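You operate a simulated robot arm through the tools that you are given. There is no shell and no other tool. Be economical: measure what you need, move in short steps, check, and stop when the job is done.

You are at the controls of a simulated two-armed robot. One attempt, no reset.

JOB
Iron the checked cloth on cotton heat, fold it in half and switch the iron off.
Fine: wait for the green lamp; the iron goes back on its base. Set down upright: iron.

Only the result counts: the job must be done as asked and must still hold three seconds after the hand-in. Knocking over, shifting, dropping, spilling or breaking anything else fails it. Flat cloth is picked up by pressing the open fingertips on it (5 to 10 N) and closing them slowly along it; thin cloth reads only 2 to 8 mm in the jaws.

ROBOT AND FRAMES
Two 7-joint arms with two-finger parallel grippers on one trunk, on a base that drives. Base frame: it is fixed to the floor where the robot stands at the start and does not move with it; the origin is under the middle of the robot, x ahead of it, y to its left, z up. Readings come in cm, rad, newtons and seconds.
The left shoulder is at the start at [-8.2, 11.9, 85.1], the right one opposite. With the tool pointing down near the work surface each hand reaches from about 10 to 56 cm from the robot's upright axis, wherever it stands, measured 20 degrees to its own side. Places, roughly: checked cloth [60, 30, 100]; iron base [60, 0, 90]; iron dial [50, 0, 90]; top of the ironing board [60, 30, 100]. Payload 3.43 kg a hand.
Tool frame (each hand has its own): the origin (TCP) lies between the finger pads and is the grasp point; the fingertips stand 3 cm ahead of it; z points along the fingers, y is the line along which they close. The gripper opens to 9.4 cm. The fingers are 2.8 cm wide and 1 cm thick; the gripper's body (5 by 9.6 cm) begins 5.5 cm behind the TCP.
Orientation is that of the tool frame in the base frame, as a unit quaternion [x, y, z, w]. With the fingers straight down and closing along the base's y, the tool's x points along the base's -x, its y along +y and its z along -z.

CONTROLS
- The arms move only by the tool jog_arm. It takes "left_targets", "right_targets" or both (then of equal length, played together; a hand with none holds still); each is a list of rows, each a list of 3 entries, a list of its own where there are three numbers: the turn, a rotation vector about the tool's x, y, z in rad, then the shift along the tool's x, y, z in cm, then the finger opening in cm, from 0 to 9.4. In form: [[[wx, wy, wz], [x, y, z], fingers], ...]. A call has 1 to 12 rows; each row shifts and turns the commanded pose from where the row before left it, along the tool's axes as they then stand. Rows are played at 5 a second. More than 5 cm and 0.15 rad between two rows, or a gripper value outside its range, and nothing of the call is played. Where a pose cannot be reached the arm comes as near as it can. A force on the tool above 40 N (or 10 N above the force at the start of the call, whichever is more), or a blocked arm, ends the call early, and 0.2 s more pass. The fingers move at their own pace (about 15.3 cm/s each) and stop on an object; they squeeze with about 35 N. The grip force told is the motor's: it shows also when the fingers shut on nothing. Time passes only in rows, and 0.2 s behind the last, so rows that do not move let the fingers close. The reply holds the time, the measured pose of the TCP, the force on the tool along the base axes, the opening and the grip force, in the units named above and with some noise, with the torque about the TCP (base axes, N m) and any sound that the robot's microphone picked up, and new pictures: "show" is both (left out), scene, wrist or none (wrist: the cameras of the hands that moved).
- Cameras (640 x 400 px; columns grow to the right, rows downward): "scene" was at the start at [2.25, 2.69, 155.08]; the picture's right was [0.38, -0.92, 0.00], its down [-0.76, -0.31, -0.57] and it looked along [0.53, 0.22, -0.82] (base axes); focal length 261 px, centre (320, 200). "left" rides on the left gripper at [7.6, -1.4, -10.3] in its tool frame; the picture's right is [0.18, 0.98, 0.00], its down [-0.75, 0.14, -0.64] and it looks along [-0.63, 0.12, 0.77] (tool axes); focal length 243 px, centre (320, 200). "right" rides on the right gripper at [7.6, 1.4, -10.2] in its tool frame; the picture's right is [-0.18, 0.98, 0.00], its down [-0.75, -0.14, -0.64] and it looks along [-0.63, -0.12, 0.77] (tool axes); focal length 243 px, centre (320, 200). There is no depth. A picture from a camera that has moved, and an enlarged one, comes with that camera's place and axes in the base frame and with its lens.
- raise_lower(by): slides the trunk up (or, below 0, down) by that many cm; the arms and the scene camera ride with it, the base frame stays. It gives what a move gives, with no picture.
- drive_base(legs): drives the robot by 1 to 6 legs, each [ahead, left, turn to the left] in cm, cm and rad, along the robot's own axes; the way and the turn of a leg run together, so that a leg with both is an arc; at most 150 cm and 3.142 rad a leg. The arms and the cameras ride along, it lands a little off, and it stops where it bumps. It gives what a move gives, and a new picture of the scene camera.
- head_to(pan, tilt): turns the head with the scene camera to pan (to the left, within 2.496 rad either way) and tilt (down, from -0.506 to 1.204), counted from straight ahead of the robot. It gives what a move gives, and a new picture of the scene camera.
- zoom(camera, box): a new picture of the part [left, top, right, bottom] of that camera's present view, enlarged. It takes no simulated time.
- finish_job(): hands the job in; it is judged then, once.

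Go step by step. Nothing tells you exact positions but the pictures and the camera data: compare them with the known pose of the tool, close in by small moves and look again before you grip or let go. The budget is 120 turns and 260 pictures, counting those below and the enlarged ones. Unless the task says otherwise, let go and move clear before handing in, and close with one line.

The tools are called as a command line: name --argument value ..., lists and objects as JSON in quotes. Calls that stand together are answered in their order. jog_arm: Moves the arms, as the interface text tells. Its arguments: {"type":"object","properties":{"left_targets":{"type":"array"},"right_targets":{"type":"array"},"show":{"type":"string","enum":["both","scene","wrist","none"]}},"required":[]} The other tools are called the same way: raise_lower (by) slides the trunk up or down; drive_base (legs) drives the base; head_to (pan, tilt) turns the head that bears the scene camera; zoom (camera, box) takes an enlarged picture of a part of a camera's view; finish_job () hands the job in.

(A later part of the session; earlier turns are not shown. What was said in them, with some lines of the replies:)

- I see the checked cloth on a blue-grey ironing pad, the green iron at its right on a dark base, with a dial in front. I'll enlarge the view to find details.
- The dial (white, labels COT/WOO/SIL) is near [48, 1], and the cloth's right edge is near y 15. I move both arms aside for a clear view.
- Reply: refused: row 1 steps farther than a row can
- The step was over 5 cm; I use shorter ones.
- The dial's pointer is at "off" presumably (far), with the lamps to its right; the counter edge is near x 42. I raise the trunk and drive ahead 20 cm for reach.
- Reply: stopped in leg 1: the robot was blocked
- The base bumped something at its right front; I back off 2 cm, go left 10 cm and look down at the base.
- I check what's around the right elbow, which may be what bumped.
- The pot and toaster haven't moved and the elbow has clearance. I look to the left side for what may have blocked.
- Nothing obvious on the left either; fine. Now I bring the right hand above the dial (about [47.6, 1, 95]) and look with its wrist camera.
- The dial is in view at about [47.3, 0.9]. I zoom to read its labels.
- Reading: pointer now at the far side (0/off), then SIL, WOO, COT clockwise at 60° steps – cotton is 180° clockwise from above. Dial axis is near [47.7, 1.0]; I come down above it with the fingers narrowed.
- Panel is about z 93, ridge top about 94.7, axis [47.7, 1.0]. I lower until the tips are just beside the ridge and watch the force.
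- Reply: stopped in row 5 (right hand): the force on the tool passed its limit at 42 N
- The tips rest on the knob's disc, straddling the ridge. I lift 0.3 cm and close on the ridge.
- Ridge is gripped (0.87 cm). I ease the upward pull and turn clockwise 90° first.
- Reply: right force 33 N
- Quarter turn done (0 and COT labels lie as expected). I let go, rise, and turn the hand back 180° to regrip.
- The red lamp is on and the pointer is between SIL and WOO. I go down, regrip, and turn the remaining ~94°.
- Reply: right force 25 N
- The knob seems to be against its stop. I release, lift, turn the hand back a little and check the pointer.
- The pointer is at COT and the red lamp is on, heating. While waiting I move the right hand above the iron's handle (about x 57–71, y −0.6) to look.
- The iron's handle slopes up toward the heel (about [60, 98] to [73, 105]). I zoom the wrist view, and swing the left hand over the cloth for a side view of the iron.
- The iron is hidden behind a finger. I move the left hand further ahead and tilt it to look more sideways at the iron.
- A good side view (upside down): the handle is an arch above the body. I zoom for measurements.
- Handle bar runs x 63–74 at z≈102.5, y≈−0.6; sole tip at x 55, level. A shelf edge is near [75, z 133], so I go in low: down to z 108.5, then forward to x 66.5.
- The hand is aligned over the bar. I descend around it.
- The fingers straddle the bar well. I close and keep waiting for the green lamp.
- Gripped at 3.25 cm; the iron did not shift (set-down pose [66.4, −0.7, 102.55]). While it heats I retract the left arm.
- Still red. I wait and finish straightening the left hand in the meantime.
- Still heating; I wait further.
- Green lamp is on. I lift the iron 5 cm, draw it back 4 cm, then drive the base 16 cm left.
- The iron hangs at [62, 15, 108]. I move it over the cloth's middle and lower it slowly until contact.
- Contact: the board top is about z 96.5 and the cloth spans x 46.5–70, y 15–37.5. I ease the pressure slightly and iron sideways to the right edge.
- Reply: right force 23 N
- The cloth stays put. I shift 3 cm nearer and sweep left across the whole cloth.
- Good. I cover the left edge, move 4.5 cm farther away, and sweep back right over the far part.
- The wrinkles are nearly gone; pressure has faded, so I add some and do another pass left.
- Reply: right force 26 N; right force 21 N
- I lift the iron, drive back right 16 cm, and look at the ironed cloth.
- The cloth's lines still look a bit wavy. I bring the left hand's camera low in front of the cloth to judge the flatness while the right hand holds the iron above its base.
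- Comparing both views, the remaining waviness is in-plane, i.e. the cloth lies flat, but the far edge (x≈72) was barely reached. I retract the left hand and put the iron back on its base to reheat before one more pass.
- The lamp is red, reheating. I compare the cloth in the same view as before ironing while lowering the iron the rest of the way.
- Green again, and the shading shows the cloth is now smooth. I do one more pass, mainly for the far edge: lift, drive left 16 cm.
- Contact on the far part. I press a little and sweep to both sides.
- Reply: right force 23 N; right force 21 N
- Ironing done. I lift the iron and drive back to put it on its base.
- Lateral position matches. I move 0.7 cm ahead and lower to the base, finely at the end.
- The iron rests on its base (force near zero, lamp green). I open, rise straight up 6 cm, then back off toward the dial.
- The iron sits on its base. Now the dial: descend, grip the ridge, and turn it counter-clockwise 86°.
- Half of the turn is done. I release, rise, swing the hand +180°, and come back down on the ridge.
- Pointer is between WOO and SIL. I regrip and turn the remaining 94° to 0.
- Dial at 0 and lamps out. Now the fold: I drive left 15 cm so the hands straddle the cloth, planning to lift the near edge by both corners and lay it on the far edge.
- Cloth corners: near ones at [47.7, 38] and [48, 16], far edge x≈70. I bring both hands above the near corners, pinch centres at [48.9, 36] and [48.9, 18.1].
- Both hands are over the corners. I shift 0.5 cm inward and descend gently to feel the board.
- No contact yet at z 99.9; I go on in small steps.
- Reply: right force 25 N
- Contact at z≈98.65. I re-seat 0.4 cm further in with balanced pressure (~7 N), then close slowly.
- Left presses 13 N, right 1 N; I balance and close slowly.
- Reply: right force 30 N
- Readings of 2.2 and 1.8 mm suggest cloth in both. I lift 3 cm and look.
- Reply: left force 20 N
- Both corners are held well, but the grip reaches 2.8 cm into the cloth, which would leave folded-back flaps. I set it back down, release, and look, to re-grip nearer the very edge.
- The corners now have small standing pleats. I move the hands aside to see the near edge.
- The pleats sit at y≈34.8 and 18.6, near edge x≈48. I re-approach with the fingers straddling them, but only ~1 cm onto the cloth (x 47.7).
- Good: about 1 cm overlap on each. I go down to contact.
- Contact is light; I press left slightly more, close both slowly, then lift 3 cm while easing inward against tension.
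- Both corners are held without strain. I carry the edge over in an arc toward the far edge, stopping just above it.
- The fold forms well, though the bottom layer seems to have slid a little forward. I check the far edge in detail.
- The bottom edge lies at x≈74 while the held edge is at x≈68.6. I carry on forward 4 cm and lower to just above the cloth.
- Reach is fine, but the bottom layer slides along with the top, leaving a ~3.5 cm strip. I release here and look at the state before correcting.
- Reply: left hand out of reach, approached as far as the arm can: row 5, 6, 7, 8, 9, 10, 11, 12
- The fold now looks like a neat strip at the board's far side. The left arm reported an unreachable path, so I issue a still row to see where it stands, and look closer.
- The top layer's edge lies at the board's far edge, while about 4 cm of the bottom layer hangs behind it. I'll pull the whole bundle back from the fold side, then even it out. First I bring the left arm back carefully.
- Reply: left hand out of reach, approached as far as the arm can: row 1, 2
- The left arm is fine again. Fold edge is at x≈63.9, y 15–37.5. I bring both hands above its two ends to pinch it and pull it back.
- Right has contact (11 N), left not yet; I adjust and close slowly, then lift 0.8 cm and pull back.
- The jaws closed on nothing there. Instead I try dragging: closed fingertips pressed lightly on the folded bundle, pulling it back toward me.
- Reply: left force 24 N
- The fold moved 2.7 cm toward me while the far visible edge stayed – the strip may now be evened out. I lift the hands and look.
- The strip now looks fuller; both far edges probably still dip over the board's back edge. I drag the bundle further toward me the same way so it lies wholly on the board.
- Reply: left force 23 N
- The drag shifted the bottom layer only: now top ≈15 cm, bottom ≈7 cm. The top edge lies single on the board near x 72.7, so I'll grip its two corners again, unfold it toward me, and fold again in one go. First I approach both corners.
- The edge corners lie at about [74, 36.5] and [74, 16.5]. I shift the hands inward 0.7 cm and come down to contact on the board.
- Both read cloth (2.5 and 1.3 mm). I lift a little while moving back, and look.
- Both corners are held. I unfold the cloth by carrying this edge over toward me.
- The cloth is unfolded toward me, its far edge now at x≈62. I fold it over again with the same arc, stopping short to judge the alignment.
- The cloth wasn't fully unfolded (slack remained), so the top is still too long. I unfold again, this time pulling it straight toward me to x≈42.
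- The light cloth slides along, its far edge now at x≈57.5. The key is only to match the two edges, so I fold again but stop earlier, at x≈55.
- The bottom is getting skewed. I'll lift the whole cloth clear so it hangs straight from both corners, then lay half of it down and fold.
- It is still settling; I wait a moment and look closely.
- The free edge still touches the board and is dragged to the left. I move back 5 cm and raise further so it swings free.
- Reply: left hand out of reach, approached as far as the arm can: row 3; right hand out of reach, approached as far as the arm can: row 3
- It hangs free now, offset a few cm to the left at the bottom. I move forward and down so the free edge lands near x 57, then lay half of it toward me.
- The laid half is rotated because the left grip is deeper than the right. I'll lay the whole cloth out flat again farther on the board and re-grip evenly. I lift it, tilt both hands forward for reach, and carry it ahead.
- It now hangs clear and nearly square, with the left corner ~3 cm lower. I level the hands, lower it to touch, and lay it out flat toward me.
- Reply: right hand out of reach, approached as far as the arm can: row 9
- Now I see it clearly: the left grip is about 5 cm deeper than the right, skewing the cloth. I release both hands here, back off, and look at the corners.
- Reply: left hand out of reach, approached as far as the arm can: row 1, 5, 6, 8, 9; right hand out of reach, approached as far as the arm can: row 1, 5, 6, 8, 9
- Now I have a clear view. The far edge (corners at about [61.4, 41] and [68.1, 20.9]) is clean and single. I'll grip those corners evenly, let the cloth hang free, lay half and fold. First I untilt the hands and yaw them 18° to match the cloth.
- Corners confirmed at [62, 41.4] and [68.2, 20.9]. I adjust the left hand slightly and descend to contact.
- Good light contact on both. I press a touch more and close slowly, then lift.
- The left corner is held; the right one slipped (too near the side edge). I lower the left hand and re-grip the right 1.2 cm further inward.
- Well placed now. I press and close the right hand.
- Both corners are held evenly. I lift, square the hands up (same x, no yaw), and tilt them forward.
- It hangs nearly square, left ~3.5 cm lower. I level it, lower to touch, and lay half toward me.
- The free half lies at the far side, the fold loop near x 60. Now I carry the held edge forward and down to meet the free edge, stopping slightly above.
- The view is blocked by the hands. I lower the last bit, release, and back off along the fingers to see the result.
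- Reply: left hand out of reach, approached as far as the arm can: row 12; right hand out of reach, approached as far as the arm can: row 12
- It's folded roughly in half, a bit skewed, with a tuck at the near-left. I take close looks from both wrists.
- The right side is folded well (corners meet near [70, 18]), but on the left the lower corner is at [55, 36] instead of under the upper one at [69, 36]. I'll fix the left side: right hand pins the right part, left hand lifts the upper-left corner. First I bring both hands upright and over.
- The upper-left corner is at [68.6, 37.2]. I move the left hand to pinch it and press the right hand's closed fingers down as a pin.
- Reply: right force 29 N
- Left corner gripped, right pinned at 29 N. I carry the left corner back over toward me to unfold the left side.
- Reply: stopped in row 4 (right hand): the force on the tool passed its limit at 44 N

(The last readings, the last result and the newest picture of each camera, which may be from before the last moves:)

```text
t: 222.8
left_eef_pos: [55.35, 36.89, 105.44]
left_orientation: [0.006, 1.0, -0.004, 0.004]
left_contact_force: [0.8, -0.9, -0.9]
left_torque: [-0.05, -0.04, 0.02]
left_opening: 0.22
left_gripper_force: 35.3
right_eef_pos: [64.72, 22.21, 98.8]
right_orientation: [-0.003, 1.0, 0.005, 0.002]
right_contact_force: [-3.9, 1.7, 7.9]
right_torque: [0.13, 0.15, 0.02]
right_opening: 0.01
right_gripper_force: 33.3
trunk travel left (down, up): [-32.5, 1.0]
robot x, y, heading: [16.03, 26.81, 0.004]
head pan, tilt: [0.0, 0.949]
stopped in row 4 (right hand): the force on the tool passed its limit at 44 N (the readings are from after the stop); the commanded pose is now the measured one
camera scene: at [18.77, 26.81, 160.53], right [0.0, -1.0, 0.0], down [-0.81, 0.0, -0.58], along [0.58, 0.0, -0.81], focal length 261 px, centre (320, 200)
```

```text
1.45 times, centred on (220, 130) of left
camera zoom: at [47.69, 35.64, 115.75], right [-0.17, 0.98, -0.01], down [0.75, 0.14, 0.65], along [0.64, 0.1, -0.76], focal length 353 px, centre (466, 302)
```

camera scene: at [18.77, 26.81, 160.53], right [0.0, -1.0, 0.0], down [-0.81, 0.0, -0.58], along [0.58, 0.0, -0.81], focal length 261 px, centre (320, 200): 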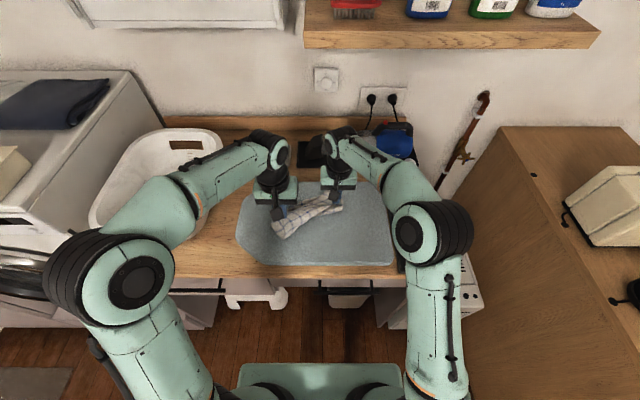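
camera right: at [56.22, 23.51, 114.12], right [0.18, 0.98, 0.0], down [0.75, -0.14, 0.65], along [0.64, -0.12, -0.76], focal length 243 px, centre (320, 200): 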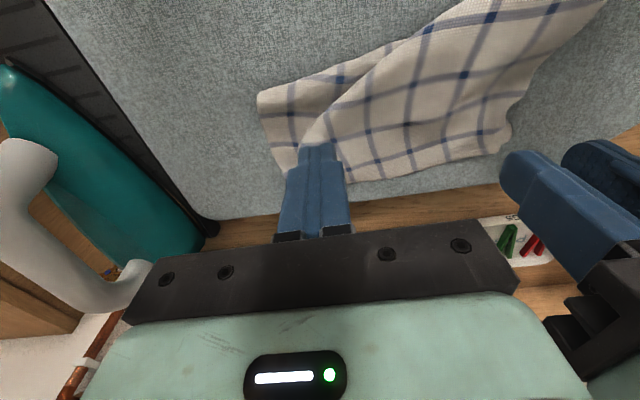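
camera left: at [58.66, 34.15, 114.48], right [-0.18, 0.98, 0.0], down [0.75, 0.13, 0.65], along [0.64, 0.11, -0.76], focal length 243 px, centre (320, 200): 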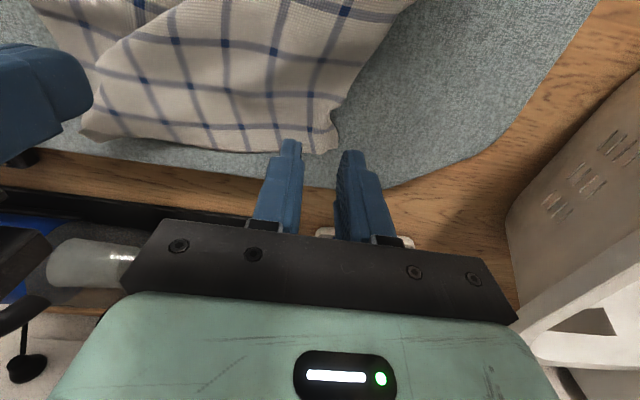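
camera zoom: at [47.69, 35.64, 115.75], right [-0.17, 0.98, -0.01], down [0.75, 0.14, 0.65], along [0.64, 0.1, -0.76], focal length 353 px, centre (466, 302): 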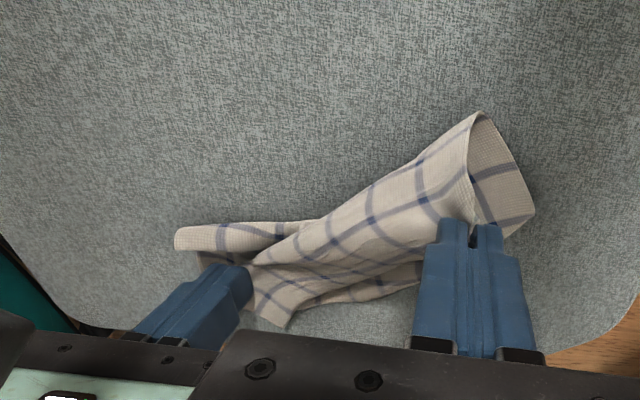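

The pin held so firmly that the pull limit stopped the move. I'll do a clean redo: left already holds one corner; the right hand now takes the neighbouring corner at about [68.5, 24.5], then hang and lay flat.

jog_arm --right_targets '[[[0, 0, 0], [0, 0, -2], 0], [[0, 0, 0], [-1.5, 0.9, 0], 2.4], [[0, 0, 0], [-1.4, 0.8, 0], 2.4], [[0, 0, 0], [0, 0, 1.2], 2.4], [[0, 0, 0], [0, 0, 0], 2.4]]' --show "wrist"

zoom --camera "right" --box '[200, 40, 520, 240]'

```text
t: 224.0
left_eef_pos: [55.49, 36.87, 105.51]
left_orientation: [0.007, 1.0, -0.002, 0.004]
left_contact_force: [-0.4, 0.5, -1.1]
left_torque: [0.0, 0.0, 0.01]
left_opening: 0.21
left_gripper_force: 35.0
right_eef_pos: [67.91, 23.86, 99.39]
right_orientation: [-0.004, 1.0, 0.005, 0.001]
right_contact_force: [-0.2, 0.3, 0.0]
right_torque: [-0.02, 0.0, -0.01]
right_opening: 2.39
right_gripper_force: 0.1
trunk travel left (down, up): [-32.5, 1.0]
robot x, y, heading: [16.25, 26.73, 0.002]
head pan, tilt: [0.0, 0.949]
camera right: at [60.28, 25.13, 109.68], right [0.18, 0.98, 0.01], down [0.75, -0.14, 0.64], along [0.63, -0.11, -0.77], focal length 243 px, centre (320, 200)
```

right: 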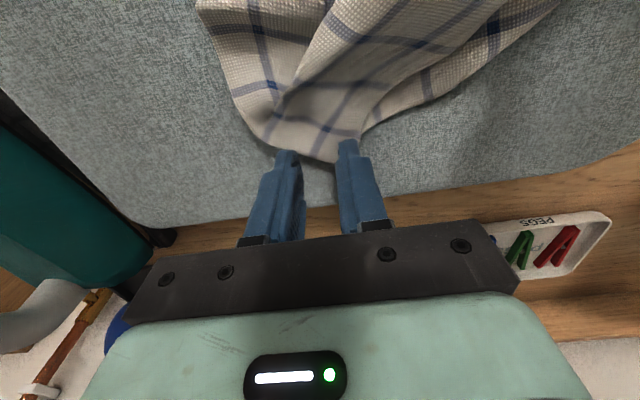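

```text
2.00 times, centred on (360, 140) of right
camera zoom: at [60.28, 25.13, 109.68], right [0.18, 0.98, 0.01], down [0.75, -0.14, 0.64], along [0.63, -0.11, -0.77], focal length 485 px, centre (240, 320)
```

zoom: 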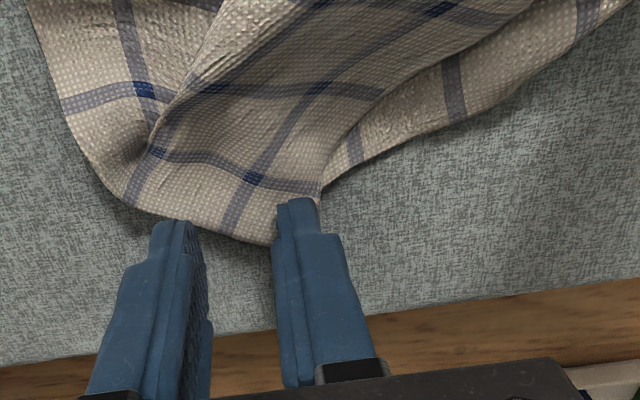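

The corner sits at about [67.4, 26.2]. I shift the right hand there and pinch it.

jog_arm --right_targets '[[[0, 0, 0], [0.9, 0.9, 0], 2.4], [[0, 0, 0], [0, 0, 0.5], 2.4], [[0, 0, 0], [0, 0, 0.25], 2.4], [[0, 0, 0], [0, 0, 0.05], 2.1], [[0, 0, 0], [0, 0, 0], 1.8], [[0, 0, 0], [0, 0, 0], 1.5], [[0, 0, 0], [0, 0, 0], 1.2], [[0, 0, 0], [0, 0, 0], 0.9], [[0, 0, 0], [0, 0, 0], 0.6], [[0, 0, 0], [0, 0, 0], 0.3], [[0, 0, 0], [0, 0, 0], 0], [[0, 0, 0], [0, 0, 0], 0]]' --show "none"

jog_arm --left_targets '[[[0, 0, 0], [0.5, 0, -4], 0], [[0, 0, 0], [1, 0, -4], 0], [[0, 0, 0], [1, -0.3, -4], 0], [[0, 0, 0], [1, -0.3, -4], 0], [[0, 0, 0], [1, -0.3, -3], 0], [[0, 0, 0], [1, -0.3, 0], 0], [[0, 0, 0], [1, 0, 0], 0], [[0, 0, 0], [0, 0, 0], 0], [[0, 0, 0], [0, 0, 0], 0]]' --right_targets '[[[0, 0, 0], [1, 0, -3], 0], [[0, 0, 0], [2, -0.6, -4], 0], [[0, 0, 0], [2.5, -1, -4], 0], [[0, 0, 0], [2.5, -1, -4], 0], [[0, 0, 0], [2.5, -1, -4], 0], [[0, 0, 0], [2.5, -1, -4], 0], [[0, 0, 0], [2.5, -1, -2], 0], [[0, 0, 0], [2, -0.5, 0], 0], [[0, 0, 0], [0, 0, 0], 0]]' --show "scene"

zoom --camera "scene" --box '[220, 100, 420, 250]'

```text
t: 226.6
left_eef_pos: [55.44, 36.9, 105.59]
left_orientation: [0.006, 1.0, -0.004, 0.005]
left_contact_force: [-0.1, -1.0, 0.7]
left_torque: [0.01, 0.01, -0.02]
left_opening: 0.18
left_gripper_force: 34.8
right_eef_pos: [67.02, 24.73, 98.7]
right_orientation: [-0.004, 1.0, 0.005, 0.002]
right_contact_force: [0.3, -0.2, 3.8]
right_torque: [0.0, 0.01, 0.01]
right_opening: 0.18
right_gripper_force: 35.6
trunk travel left (down, up): [-32.5, 1.0]
robot x, y, heading: [16.25, 26.83, -0.001]
head pan, tilt: [0.0, 0.949]
```

```text
t: 228.6
left_eef_pos: [48.66, 35.81, 124.36]
left_orientation: [0.006, 1.0, -0.004, 0.005]
left_contact_force: [-0.4, -3.8, -0.8]
left_torque: [-0.1, 0.04, 0.01]
left_opening: 0.21
left_gripper_force: 34.6
right_eef_pos: [49.37, 18.25, 123.62]
right_orientation: [-0.003, 1.0, 0.005, 0.001]
right_contact_force: [-1.0, 3.3, 0.5]
right_torque: [0.12, 0.0, -0.06]
right_opening: 0.18
right_gripper_force: 35.1
trunk travel left (down, up): [-32.5, 1.0]
robot x, y, heading: [15.97, 26.95, 0.006]
head pan, tilt: [0.0, 0.949]
camera scene: at [18.9, 26.77, 160.57], right [0.0, -1.0, 0.0], down [-0.81, 0.0, -0.58], along [0.58, 0.0, -0.81], focal length 261 px, centre (320, 200)
```

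scene: 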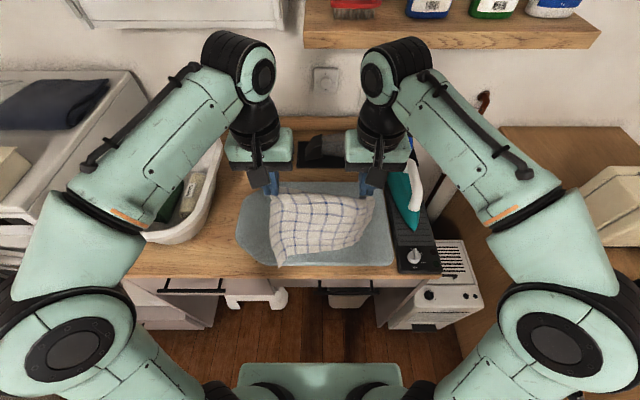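

```text
2.67 times, centred on (320, 175) of scene
camera zoom: at [18.9, 26.77, 160.57], right [0.0, -1.0, 0.0], down [-0.81, 0.0, -0.58], along [0.58, 0.0, -0.81], focal length 696 px, centre (320, 267)
```

zoom: 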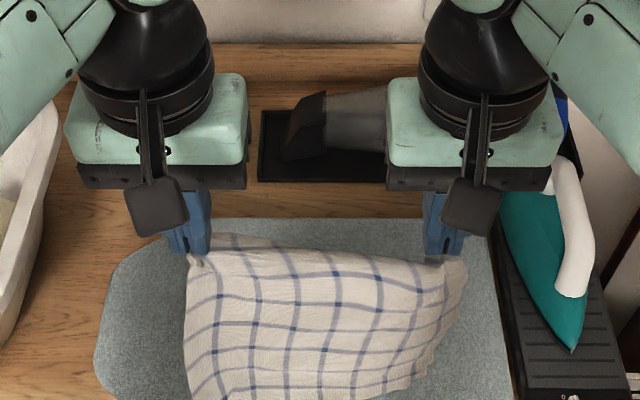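

Now it hangs squarely from both corners. I tilt the hands and carry it forward to lay it flat.

jog_arm --left_targets '[[[0, -0.15, 0], [0, 0, 0], 0], [[0, -0.15, 0], [0, 0, 0], 0], [[0, -0.15, 0], [0, 0, 0], 0], [[0, -0.15, 0], [0, 0, 0], 0], [[0, -0.15, 0], [0, 0, 0], 0], [[0, 0, 0], [-2.56, 0, 2.25], 0], [[0, 0, 0], [-2.56, 0, 2.25], 0], [[0, 0, 0], [-2.56, 0, 2.25], 0], [[0, 0, 0], [-2.56, 0, 2.25], 0], [[0, 0, 0], [-2.56, 0, 2.25], 0], [[0, 0, 0], [0, 0, 0], 0], [[0, 0, 0], [0, 0, 0], 0]]' --right_targets '[[[0, -0.15, 0], [0, 0, 0], 0], [[0, -0.15, 0], [0, 0, 0], 0], [[0, -0.15, 0], [0, 0, 0], 0], [[0, -0.15, 0], [0, 0, 0], 0], [[0, -0.15, 0], [0, 0, 0], 0], [[0, 0, 0], [-2.5, 0, 2.2], 0], [[0, 0, 0], [-2.5, 0, 2.2], 0], [[0, 0, 0], [-2.5, 0, 2.2], 0], [[0, 0, 0], [-2.5, 0, 2.2], 0], [[0, 0, 0], [-2.5, 0, 2.1], 0], [[0, 0, 0], [0, 0, 0], 0], [[0, 0, 0], [0, 0, 0], 0]]' --show "none"

zoom --camera "scene" --box '[220, 80, 420, 230]'

```text
t: 231.2
left_eef_pos: [65.94, 35.74, 125.06]
left_orientation: [0.004, 0.929, -0.005, 0.371]
left_contact_force: [-0.8, -1.7, -0.3]
left_torque: [-0.04, -0.01, -0.02]
left_opening: 0.2
left_gripper_force: 35.2
right_eef_pos: [66.23, 18.34, 124.11]
right_orientation: [-0.002, 0.93, 0.006, 0.368]
right_contact_force: [0.6, 1.0, -0.5]
right_torque: [0.07, 0.01, 0.01]
right_opening: 0.2
right_gripper_force: 35.3
trunk travel left (down, up): [-32.5, 1.0]
robot x, y, heading: [15.9, 26.73, 0.003]
head pan, tilt: [0.0, 0.949]
```

```text
2.67 times, centred on (320, 155) of scene
camera zoom: at [18.91, 26.74, 160.57], right [0.0, -1.0, 0.0], down [-0.81, 0.0, -0.58], along [0.58, 0.0, -0.81], focal length 696 px, centre (320, 320)
```

zoom: 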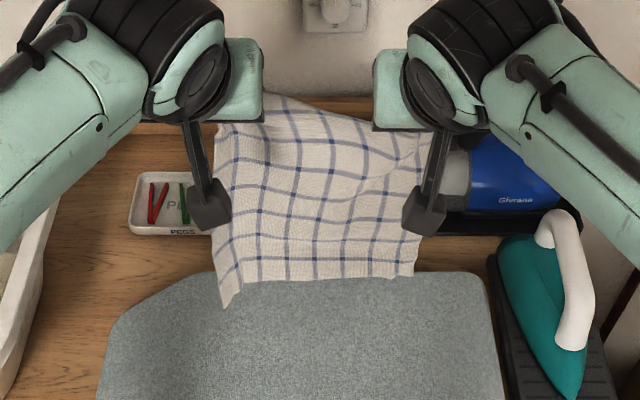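

The lower edge is level now. I lower it to land near x 68 and lay the cloth flat toward me, untilting on the way.

jog_arm --left_targets '[[[0, 0, 0], [2.6, 0, 2.8], 0], [[0, 0, 0], [0, 0, 0], 0], [[0, 0, 0], [4.5, 0, 0], 0], [[0, 0, 0], [4.5, 0, 0], 0], [[0, 0, 0], [4.5, 0, 0], 0], [[0, 0, 0], [4.5, 0, 0], 0], [[0, 0, 0], [0, 0, 0], 0]]' --right_targets '[[[0, 0, 0], [2.4, 0, 2.6], 0], [[0, 0, 0], [0, 0, 0], 0], [[0, 0, 0], [4.5, 0, 0], 0], [[0, 0, 0], [4.5, 0, 0], 0], [[0, 0, 0], [4.5, 0, 0], 0], [[0, 0, 0], [4.5, 0, 0], 0], [[0, 0, 0], [0, 0, 0], 0]]' --show "none"

jog_arm --left_targets '[[[0, 0.15, 0], [0, 0, 0], 0], [[0, 0.15, 0], [0, 0, 0], 0], [[0, 0.15, 0], [0, 0, 0], 0], [[0, 0.15, 0], [0, 0, 0], 0], [[0, 0.15, 0], [0, 0, 0], 0], [[0, 0, 0], [2.2, 0, 2.7], 0], [[0, 0, 0], [2.2, 0, 2.7], 0], [[0, 0, 0], [1.5, 0, 2.2], 0], [[0, 0, 0], [0, 0, 0], 0]]' --right_targets '[[[0, 0.15, 0], [0, 0, 0], 0], [[0, 0.15, 0], [0, 0, 0], 0], [[0, 0.15, 0], [0, 0, 0], 0], [[0, 0.15, 0], [0, 0, 0], 0], [[0, 0.15, 0], [0, 0, 0], 0], [[0, 0, 0], [2.2, 0, 2.6], 0], [[0, 0, 0], [2.2, 0, 2.6], 0], [[0, 0, 0], [1.8, 0, 2], 0], [[0, 0, 0], [0, 0, 0], 0]]' --show "wrist"

zoom --camera "scene" --box '[240, 150, 400, 270]'

```text
t: 232.8
left_eef_pos: [52.76, 35.72, 109.1]
left_orientation: [0.004, 0.929, -0.006, 0.371]
left_contact_force: [-0.5, -1.1, -0.4]
left_torque: [-0.01, 0.0, -0.01]
left_opening: 0.22
left_gripper_force: 34.9
right_eef_pos: [52.74, 18.4, 108.44]
right_orientation: [-0.002, 0.93, 0.007, 0.367]
right_contact_force: [-0.6, 1.6, 0.3]
right_torque: [0.07, 0.02, 0.0]
right_opening: 0.18
right_gripper_force: 35.2
trunk travel left (down, up): [-32.5, 1.0]
robot x, y, heading: [16.11, 26.35, 0.002]
head pan, tilt: [0.0, 0.949]
```

```text
t: 234.8
left_eef_pos: [46.8, 35.66, 101.37]
left_orientation: [0.008, 1.0, -0.004, 0.005]
left_contact_force: [-0.2, -2.1, 0.6]
left_torque: [-0.03, 0.0, 0.0]
left_opening: 0.2
left_gripper_force: 34.8
right_eef_pos: [46.53, 18.32, 101.27]
right_orientation: [-0.003, 1.0, 0.004, 0.001]
right_contact_force: [1.0, 2.0, 1.0]
right_torque: [0.07, -0.03, -0.01]
right_opening: 0.2
right_gripper_force: 35.1
trunk travel left (down, up): [-32.5, 1.0]
robot x, y, heading: [16.06, 26.82, 0.003]
head pan, tilt: [0.0, 0.949]
camera right: at [38.94, 19.56, 111.39], right [0.18, 0.98, 0.01], down [0.75, -0.14, 0.64], along [0.63, -0.11, -0.77], focal length 243 px, centre (320, 200)
camera left: at [39.18, 34.38, 111.53], right [-0.17, 0.98, -0.01], down [0.75, 0.14, 0.65], along [0.64, 0.1, -0.76], focal length 243 px, centre (320, 200)
```

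right: 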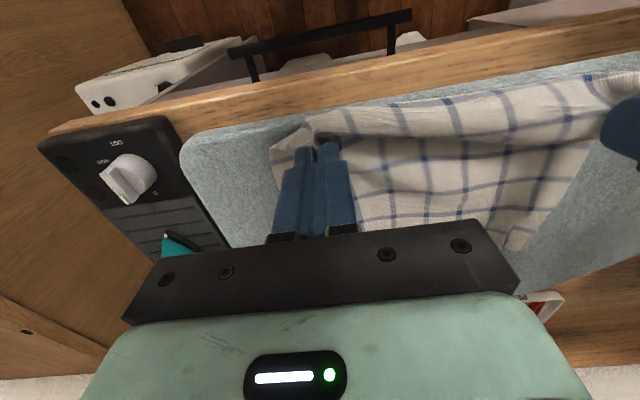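
left: 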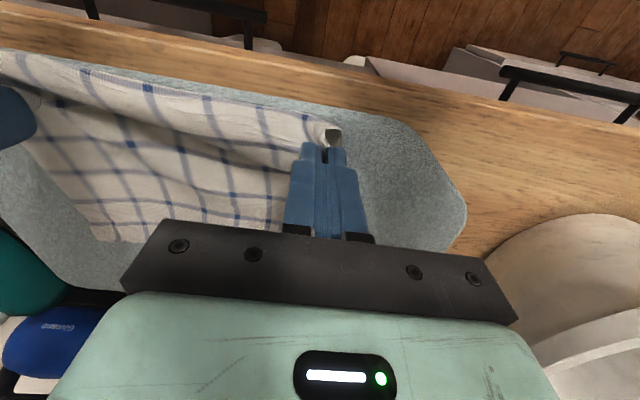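

```text
3.33 times, centred on (320, 210) of scene
camera zoom: at [18.87, 26.74, 160.57], right [0.0, -1.0, 0.0], down [-0.81, 0.0, -0.58], along [0.58, 0.0, -0.81], focal length 871 px, centre (320, 167)
```

zoom: 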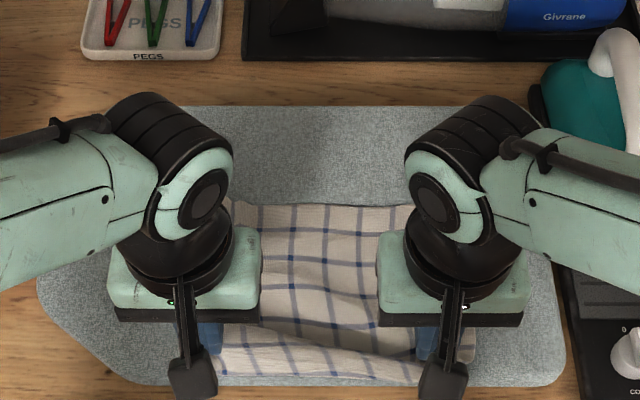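

The cloth lies square now, far edge straight at x≈61. I carry the near edge over, stopping above the far edge to check the match.

jog_arm --left_targets '[[[0, 0, 0], [0, 0, -3], 0], [[0, 0, 0], [-1, 0, -3], 0], [[0, 0, 0], [-2, 0, -1.5], 0], [[0, 0, 0], [-3, 0, 0], 0], [[0, 0, 0], [-3, 0, 1], 0], [[0, 0, 0], [-2.5, 0, 2], 0], [[0, 0, 0], [-1, 0, 2], 0], [[0, 0, 0], [0, 0, 0], 0]]' --right_targets '[[[0, 0, 0], [0, 0, -3], 0], [[0, 0, 0], [-1, 0, -3], 0], [[0, 0, 0], [-2, 0, -1.5], 0], [[0, 0, 0], [-3, 0, 0], 0], [[0, 0, 0], [-3, 0, 1], 0], [[0, 0, 0], [-2.5, 0, 2], 0], [[0, 0, 0], [-1.3, 0, 2], 0], [[0, 0, 0], [0, 0, 0], 0]]' --show "wrist"

zoom --camera "scene" --box '[240, 150, 400, 270]'

zoom --camera "left" --box '[0, 20, 440, 240]'

```text
t: 236.6
left_eef_pos: [59.24, 35.67, 103.96]
left_orientation: [0.006, 1.0, -0.003, 0.005]
left_contact_force: [0.5, -1.9, -0.2]
left_torque: [-0.08, -0.01, 0.05]
left_opening: 0.19
left_gripper_force: 34.8
right_eef_pos: [59.46, 18.35, 103.63]
right_orientation: [-0.002, 1.0, 0.004, 0.001]
right_contact_force: [-0.3, 2.6, 0.2]
right_torque: [0.05, -0.02, -0.03]
right_opening: 0.16
right_gripper_force: 34.6
trunk travel left (down, up): [-32.5, 1.0]
robot x, y, heading: [15.88, 26.78, 0.001]
head pan, tilt: [0.0, 0.949]
camera right: at [51.83, 19.64, 113.86], right [0.18, 0.98, 0.01], down [0.75, -0.14, 0.64], along [0.63, -0.11, -0.77], focal length 243 px, centre (320, 200)
camera left: at [51.59, 34.47, 114.08], right [-0.17, 0.98, -0.01], down [0.75, 0.14, 0.65], along [0.64, 0.11, -0.76], focal length 243 px, centre (320, 200)
```

right: 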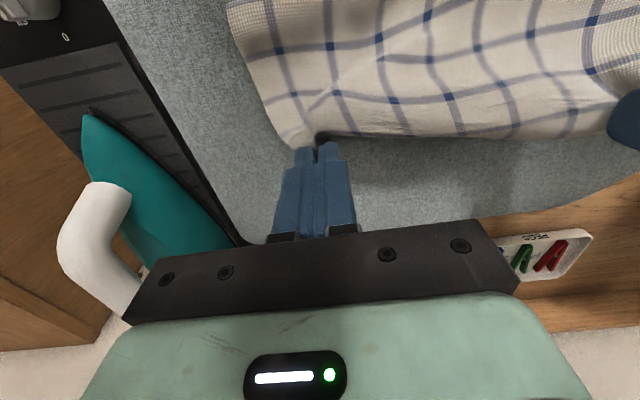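
left: 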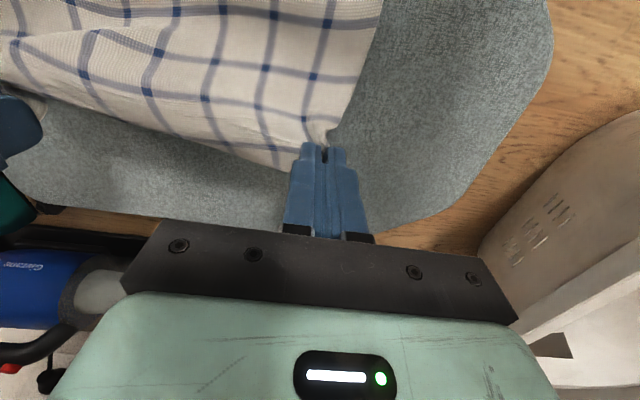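

```text
3.33 times, centred on (320, 210) of scene
camera zoom: at [18.82, 26.74, 160.57], right [0.0, -1.0, 0.0], down [-0.81, 0.0, -0.58], along [0.58, 0.0, -0.81], focal length 871 px, centre (320, 167)
```

zoom: 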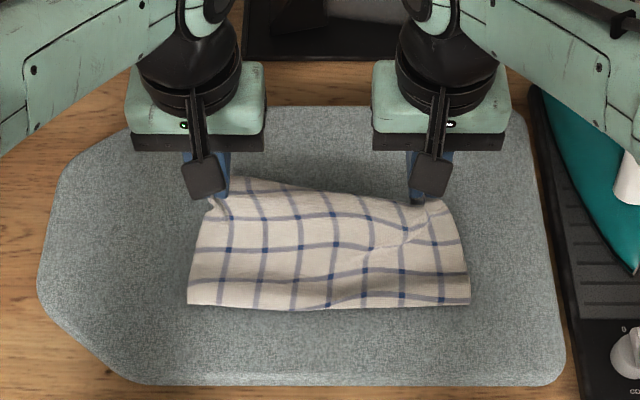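

```text
1.45 times, centred on (220, 130) of left
camera zoom: at [51.59, 34.47, 114.08], right [-0.17, 0.98, -0.01], down [0.75, 0.14, 0.65], along [0.64, 0.11, -0.76], focal length 353 px, centre (466, 302)
```

zoom: 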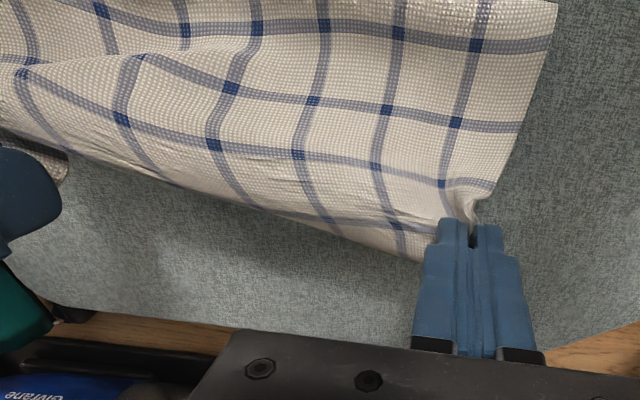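

The fold is straight at x≈51 with about half the cloth on top – the edges match closely at x≈61. I lower straight down and release gently.

jog_arm --left_targets '[[[0, 0, 0], [0.2, 0, 1.5], 0], [[0, 0, 0], [0.2, 0, 1.5], 0], [[0, 0, 0], [0, 0, 1], 0], [[0, 0, 0], [0, 0, 0.4], 0], [[0, 0, 0], [0, 0, 0], 0.6], [[0, 0, 0], [0, 0, 0], 1.5], [[0, 0, 0], [0, 0, 0], 2.5], [[0, 0, 0], [0, 0, -1.5], 2.5], [[0, 0, 0], [0, 0, -4], 2.5], [[0, 0, 0], [0, 0.5, -4], 2.5], [[0, 0, 0], [0, 3, -2], 2.5], [[0, 0, 0], [0, 4, 0], 2.5]]' --right_targets '[[[0, 0, 0], [0.2, 0, 1.5], 0], [[0, 0, 0], [0.2, 0, 1.5], 0], [[0, 0, 0], [0, 0, 0.8], 0], [[0, 0, 0], [0, 0, 0.3], 0], [[0, 0, 0], [0, 0, 0], 0.6], [[0, 0, 0], [0, 0, 0], 1.5], [[0, 0, 0], [0, 0, 0], 2.5], [[0, 0, 0], [0, 0, -1.5], 2.5], [[0, 0, 0], [0, 0, -4], 2.5], [[0, 0, 0], [0, -0.5, -4], 2.5], [[0, 0, 0], [0, -3, -2], 2.5], [[0, 0, 0], [0, -4, 0], 2.5]]' --show "scene"

zoom --camera "scene" --box '[270, 175, 370, 235]'

zoom --camera "left" --box '[0, 20, 400, 240]'

zoom --camera "right" --box '[240, 20, 640, 240]'

```text
t: 239.2
left_eef_pos: [58.99, 43.27, 111.06]
left_orientation: [0.006, 1.0, -0.004, 0.005]
left_contact_force: [0.3, 0.8, 0.4]
left_torque: [0.02, -0.01, 0.0]
left_opening: 2.48
left_gripper_force: 0.1
right_eef_pos: [58.9, 10.86, 111.07]
right_orientation: [-0.004, 1.0, 0.005, 0.001]
right_contact_force: [-0.5, -0.2, -0.2]
right_torque: [-0.02, 0.0, -0.03]
right_opening: 2.49
right_gripper_force: 0.0
trunk travel left (down, up): [-32.5, 1.0]
robot x, y, heading: [15.91, 27.21, 0.001]
head pan, tilt: [0.0, 0.949]
camera scene: at [18.84, 26.73, 160.57], right [0.0, -1.0, 0.0], down [-0.81, 0.0, -0.58], along [0.58, 0.0, -0.81], focal length 261 px, centre (320, 200)
```

scene: 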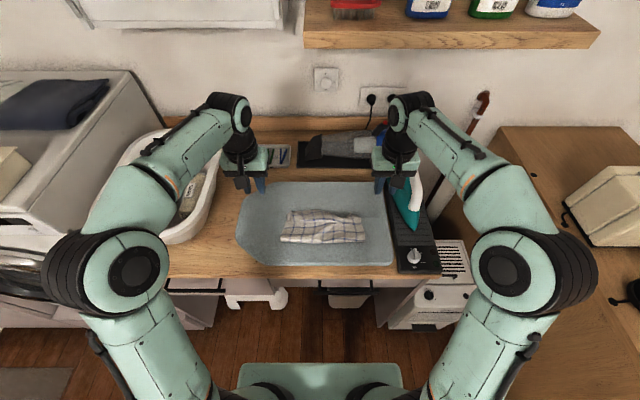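

```text
6.40 times, centred on (320, 205) of scene
camera zoom: at [18.84, 26.73, 160.57], right [0.0, -1.0, 0.0], down [-0.81, 0.0, -0.58], along [0.58, 0.0, -0.81], focal length 1672 px, centre (320, 168)
```

zoom: 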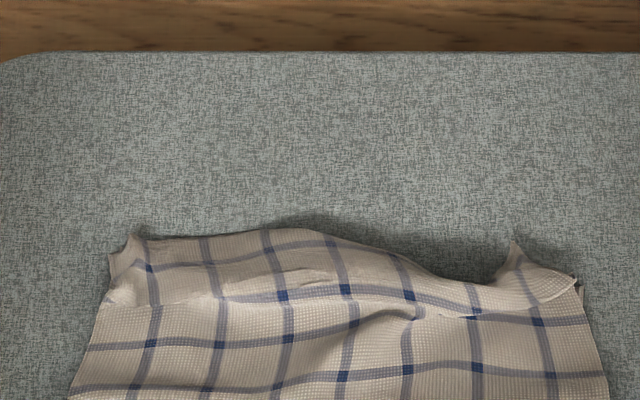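

```text
1.60 times, centred on (200, 130) of left
camera zoom: at [51.35, 41.94, 121.25], right [-0.17, 0.98, -0.01], down [0.75, 0.14, 0.65], along [0.64, 0.1, -0.76], focal length 388 px, centre (512, 312)
```

zoom: 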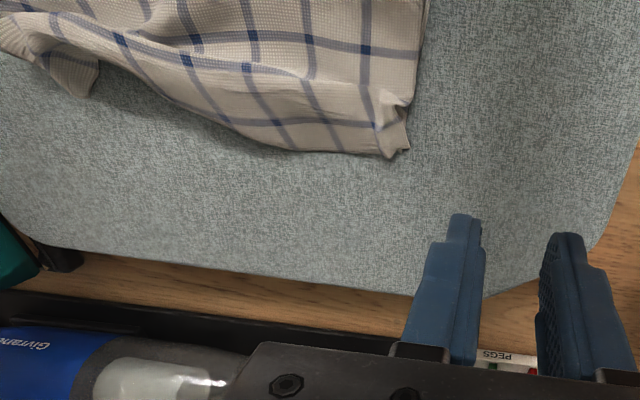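

```text
1.60 times, centred on (440, 130) of right
camera zoom: at [51.36, 12.05, 121.3], right [0.18, 0.98, 0.01], down [0.75, -0.14, 0.64], along [0.63, -0.11, -0.77], focal length 388 px, centre (128, 312)
```

zoom: 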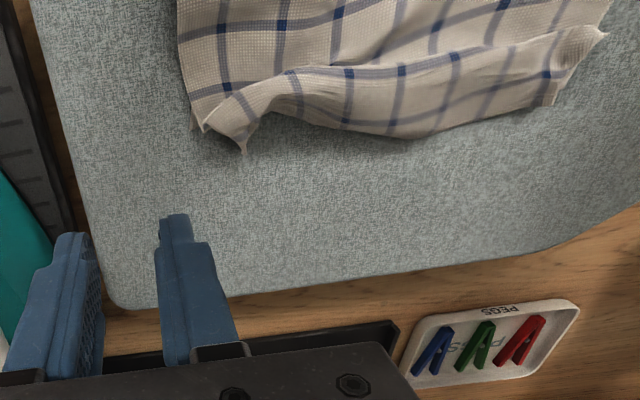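

A neat fold now. I check the whole outline.

zoom --camera "scene" --box '[265, 195, 385, 260]'

```text
5.33 times, centred on (325, 228) of scene
camera zoom: at [18.84, 26.73, 160.57], right [0.0, -1.0, 0.0], down [-0.81, 0.0, -0.58], along [0.58, 0.0, -0.81], focal length 1393 px, centre (293, 53)
```

zoom: 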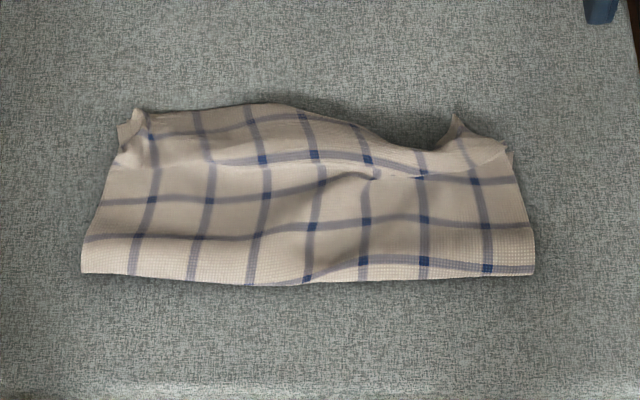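

The fold is good: top and bottom halves match within about 1 cm, everything on the board. I back the arms away and make a last check of the iron and dial.

jog_arm --left_targets '[[[0, 0, 0], [2, 3, -3], 2.5], [[0, 0, 0], [4, 1, -2], 2.5], [[0, 0, 0], [4.5, 0, 0], 2.5], [[0, 0, 0], [4.5, 0, 0], 2.5], [[0, 0, 0], [4.5, 0, 0], 2.5], [[0, 0, 0], [4.5, 0, 0], 2.5], [[0, 0, 0], [0, 0, 0], 2.5]]' --right_targets '[[[0, 0, 0], [2, 0, -3], 2.5], [[0, 0, 0], [4, 0, -2], 2.5], [[0, 0, 0], [4.5, 0, 0], 2.5], [[0, 0, 0], [4.5, 0, 0], 2.5], [[0, 0, 0], [4.5, 0, 0], 2.5], [[0, 0, 0], [4.5, 0, 0], 2.5], [[0, 0, 0], [0, 0, 0], 2.5]]' --show "scene"

zoom --camera "scene" --box '[230, 130, 450, 280]'

```text
t: 240.8
left_eef_pos: [35.34, 47.29, 115.73]
left_orientation: [0.007, 1.0, -0.003, 0.004]
left_contact_force: [0.0, 0.0, 0.2]
left_torque: [-0.01, -0.01, -0.03]
left_opening: 2.48
left_gripper_force: 0.1
right_eef_pos: [34.77, 10.68, 116.03]
right_orientation: [-0.002, 1.0, 0.005, 0.0]
right_contact_force: [-0.2, -0.9, -0.3]
right_torque: [-0.01, 0.01, 0.01]
right_opening: 2.53
right_gripper_force: 0.0
trunk travel left (down, up): [-32.5, 1.0]
robot x, y, heading: [15.91, 26.8, 0.001]
head pan, tilt: [0.0, 0.949]
camera scene: at [19.07, 26.74, 160.58], right [0.0, -1.0, 0.0], down [-0.81, 0.0, -0.58], along [0.58, 0.0, -0.81], focal length 261 px, centre (320, 200)
```

scene: 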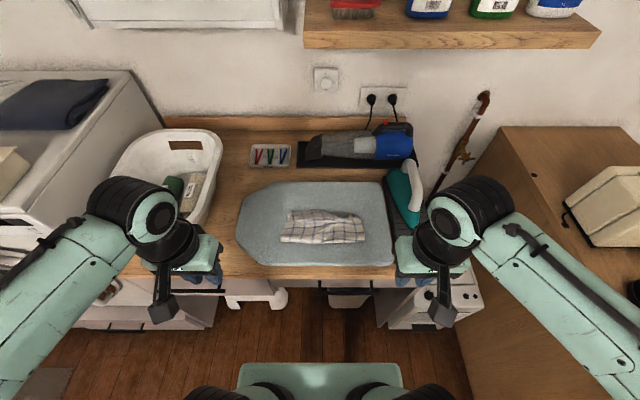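

```text
2.67 times, centred on (340, 205) of scene
camera zoom: at [19.07, 26.74, 160.58], right [0.0, -1.0, 0.0], down [-0.81, 0.0, -0.58], along [0.58, 0.0, -0.81], focal length 696 px, centre (267, 187)
```

zoom: 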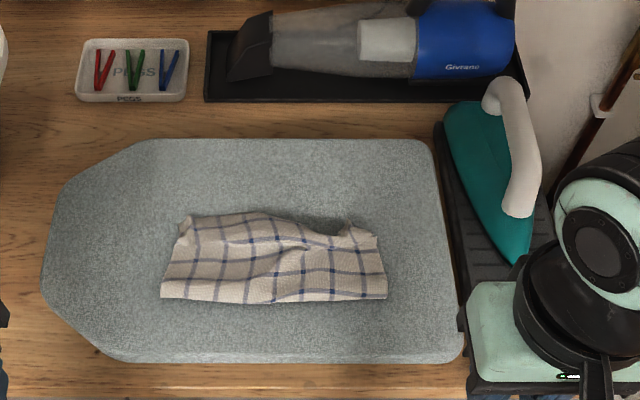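

The cloth lies folded on the board, the iron is upright on its base with the dial at 0, and both hands are clear. I hand the job in.

finish_job

```text
The job is handed in.
```

I ironed the checked cloth on cotton heat, starting after the green lamp came on, and folded it in half on the board. The iron is switched off and back upright on its base. The fold took several tries: the cloth kept sliding and I had to re-lay it. The two halves match to within about 1 cm by my estimate. The top layer still has slight waves and small pinch marks at the far corners, because I did not iron it again after folding. Early on, the base was blocked once as it drove towards the counter. I saw nothing out of place on either side afterwards.
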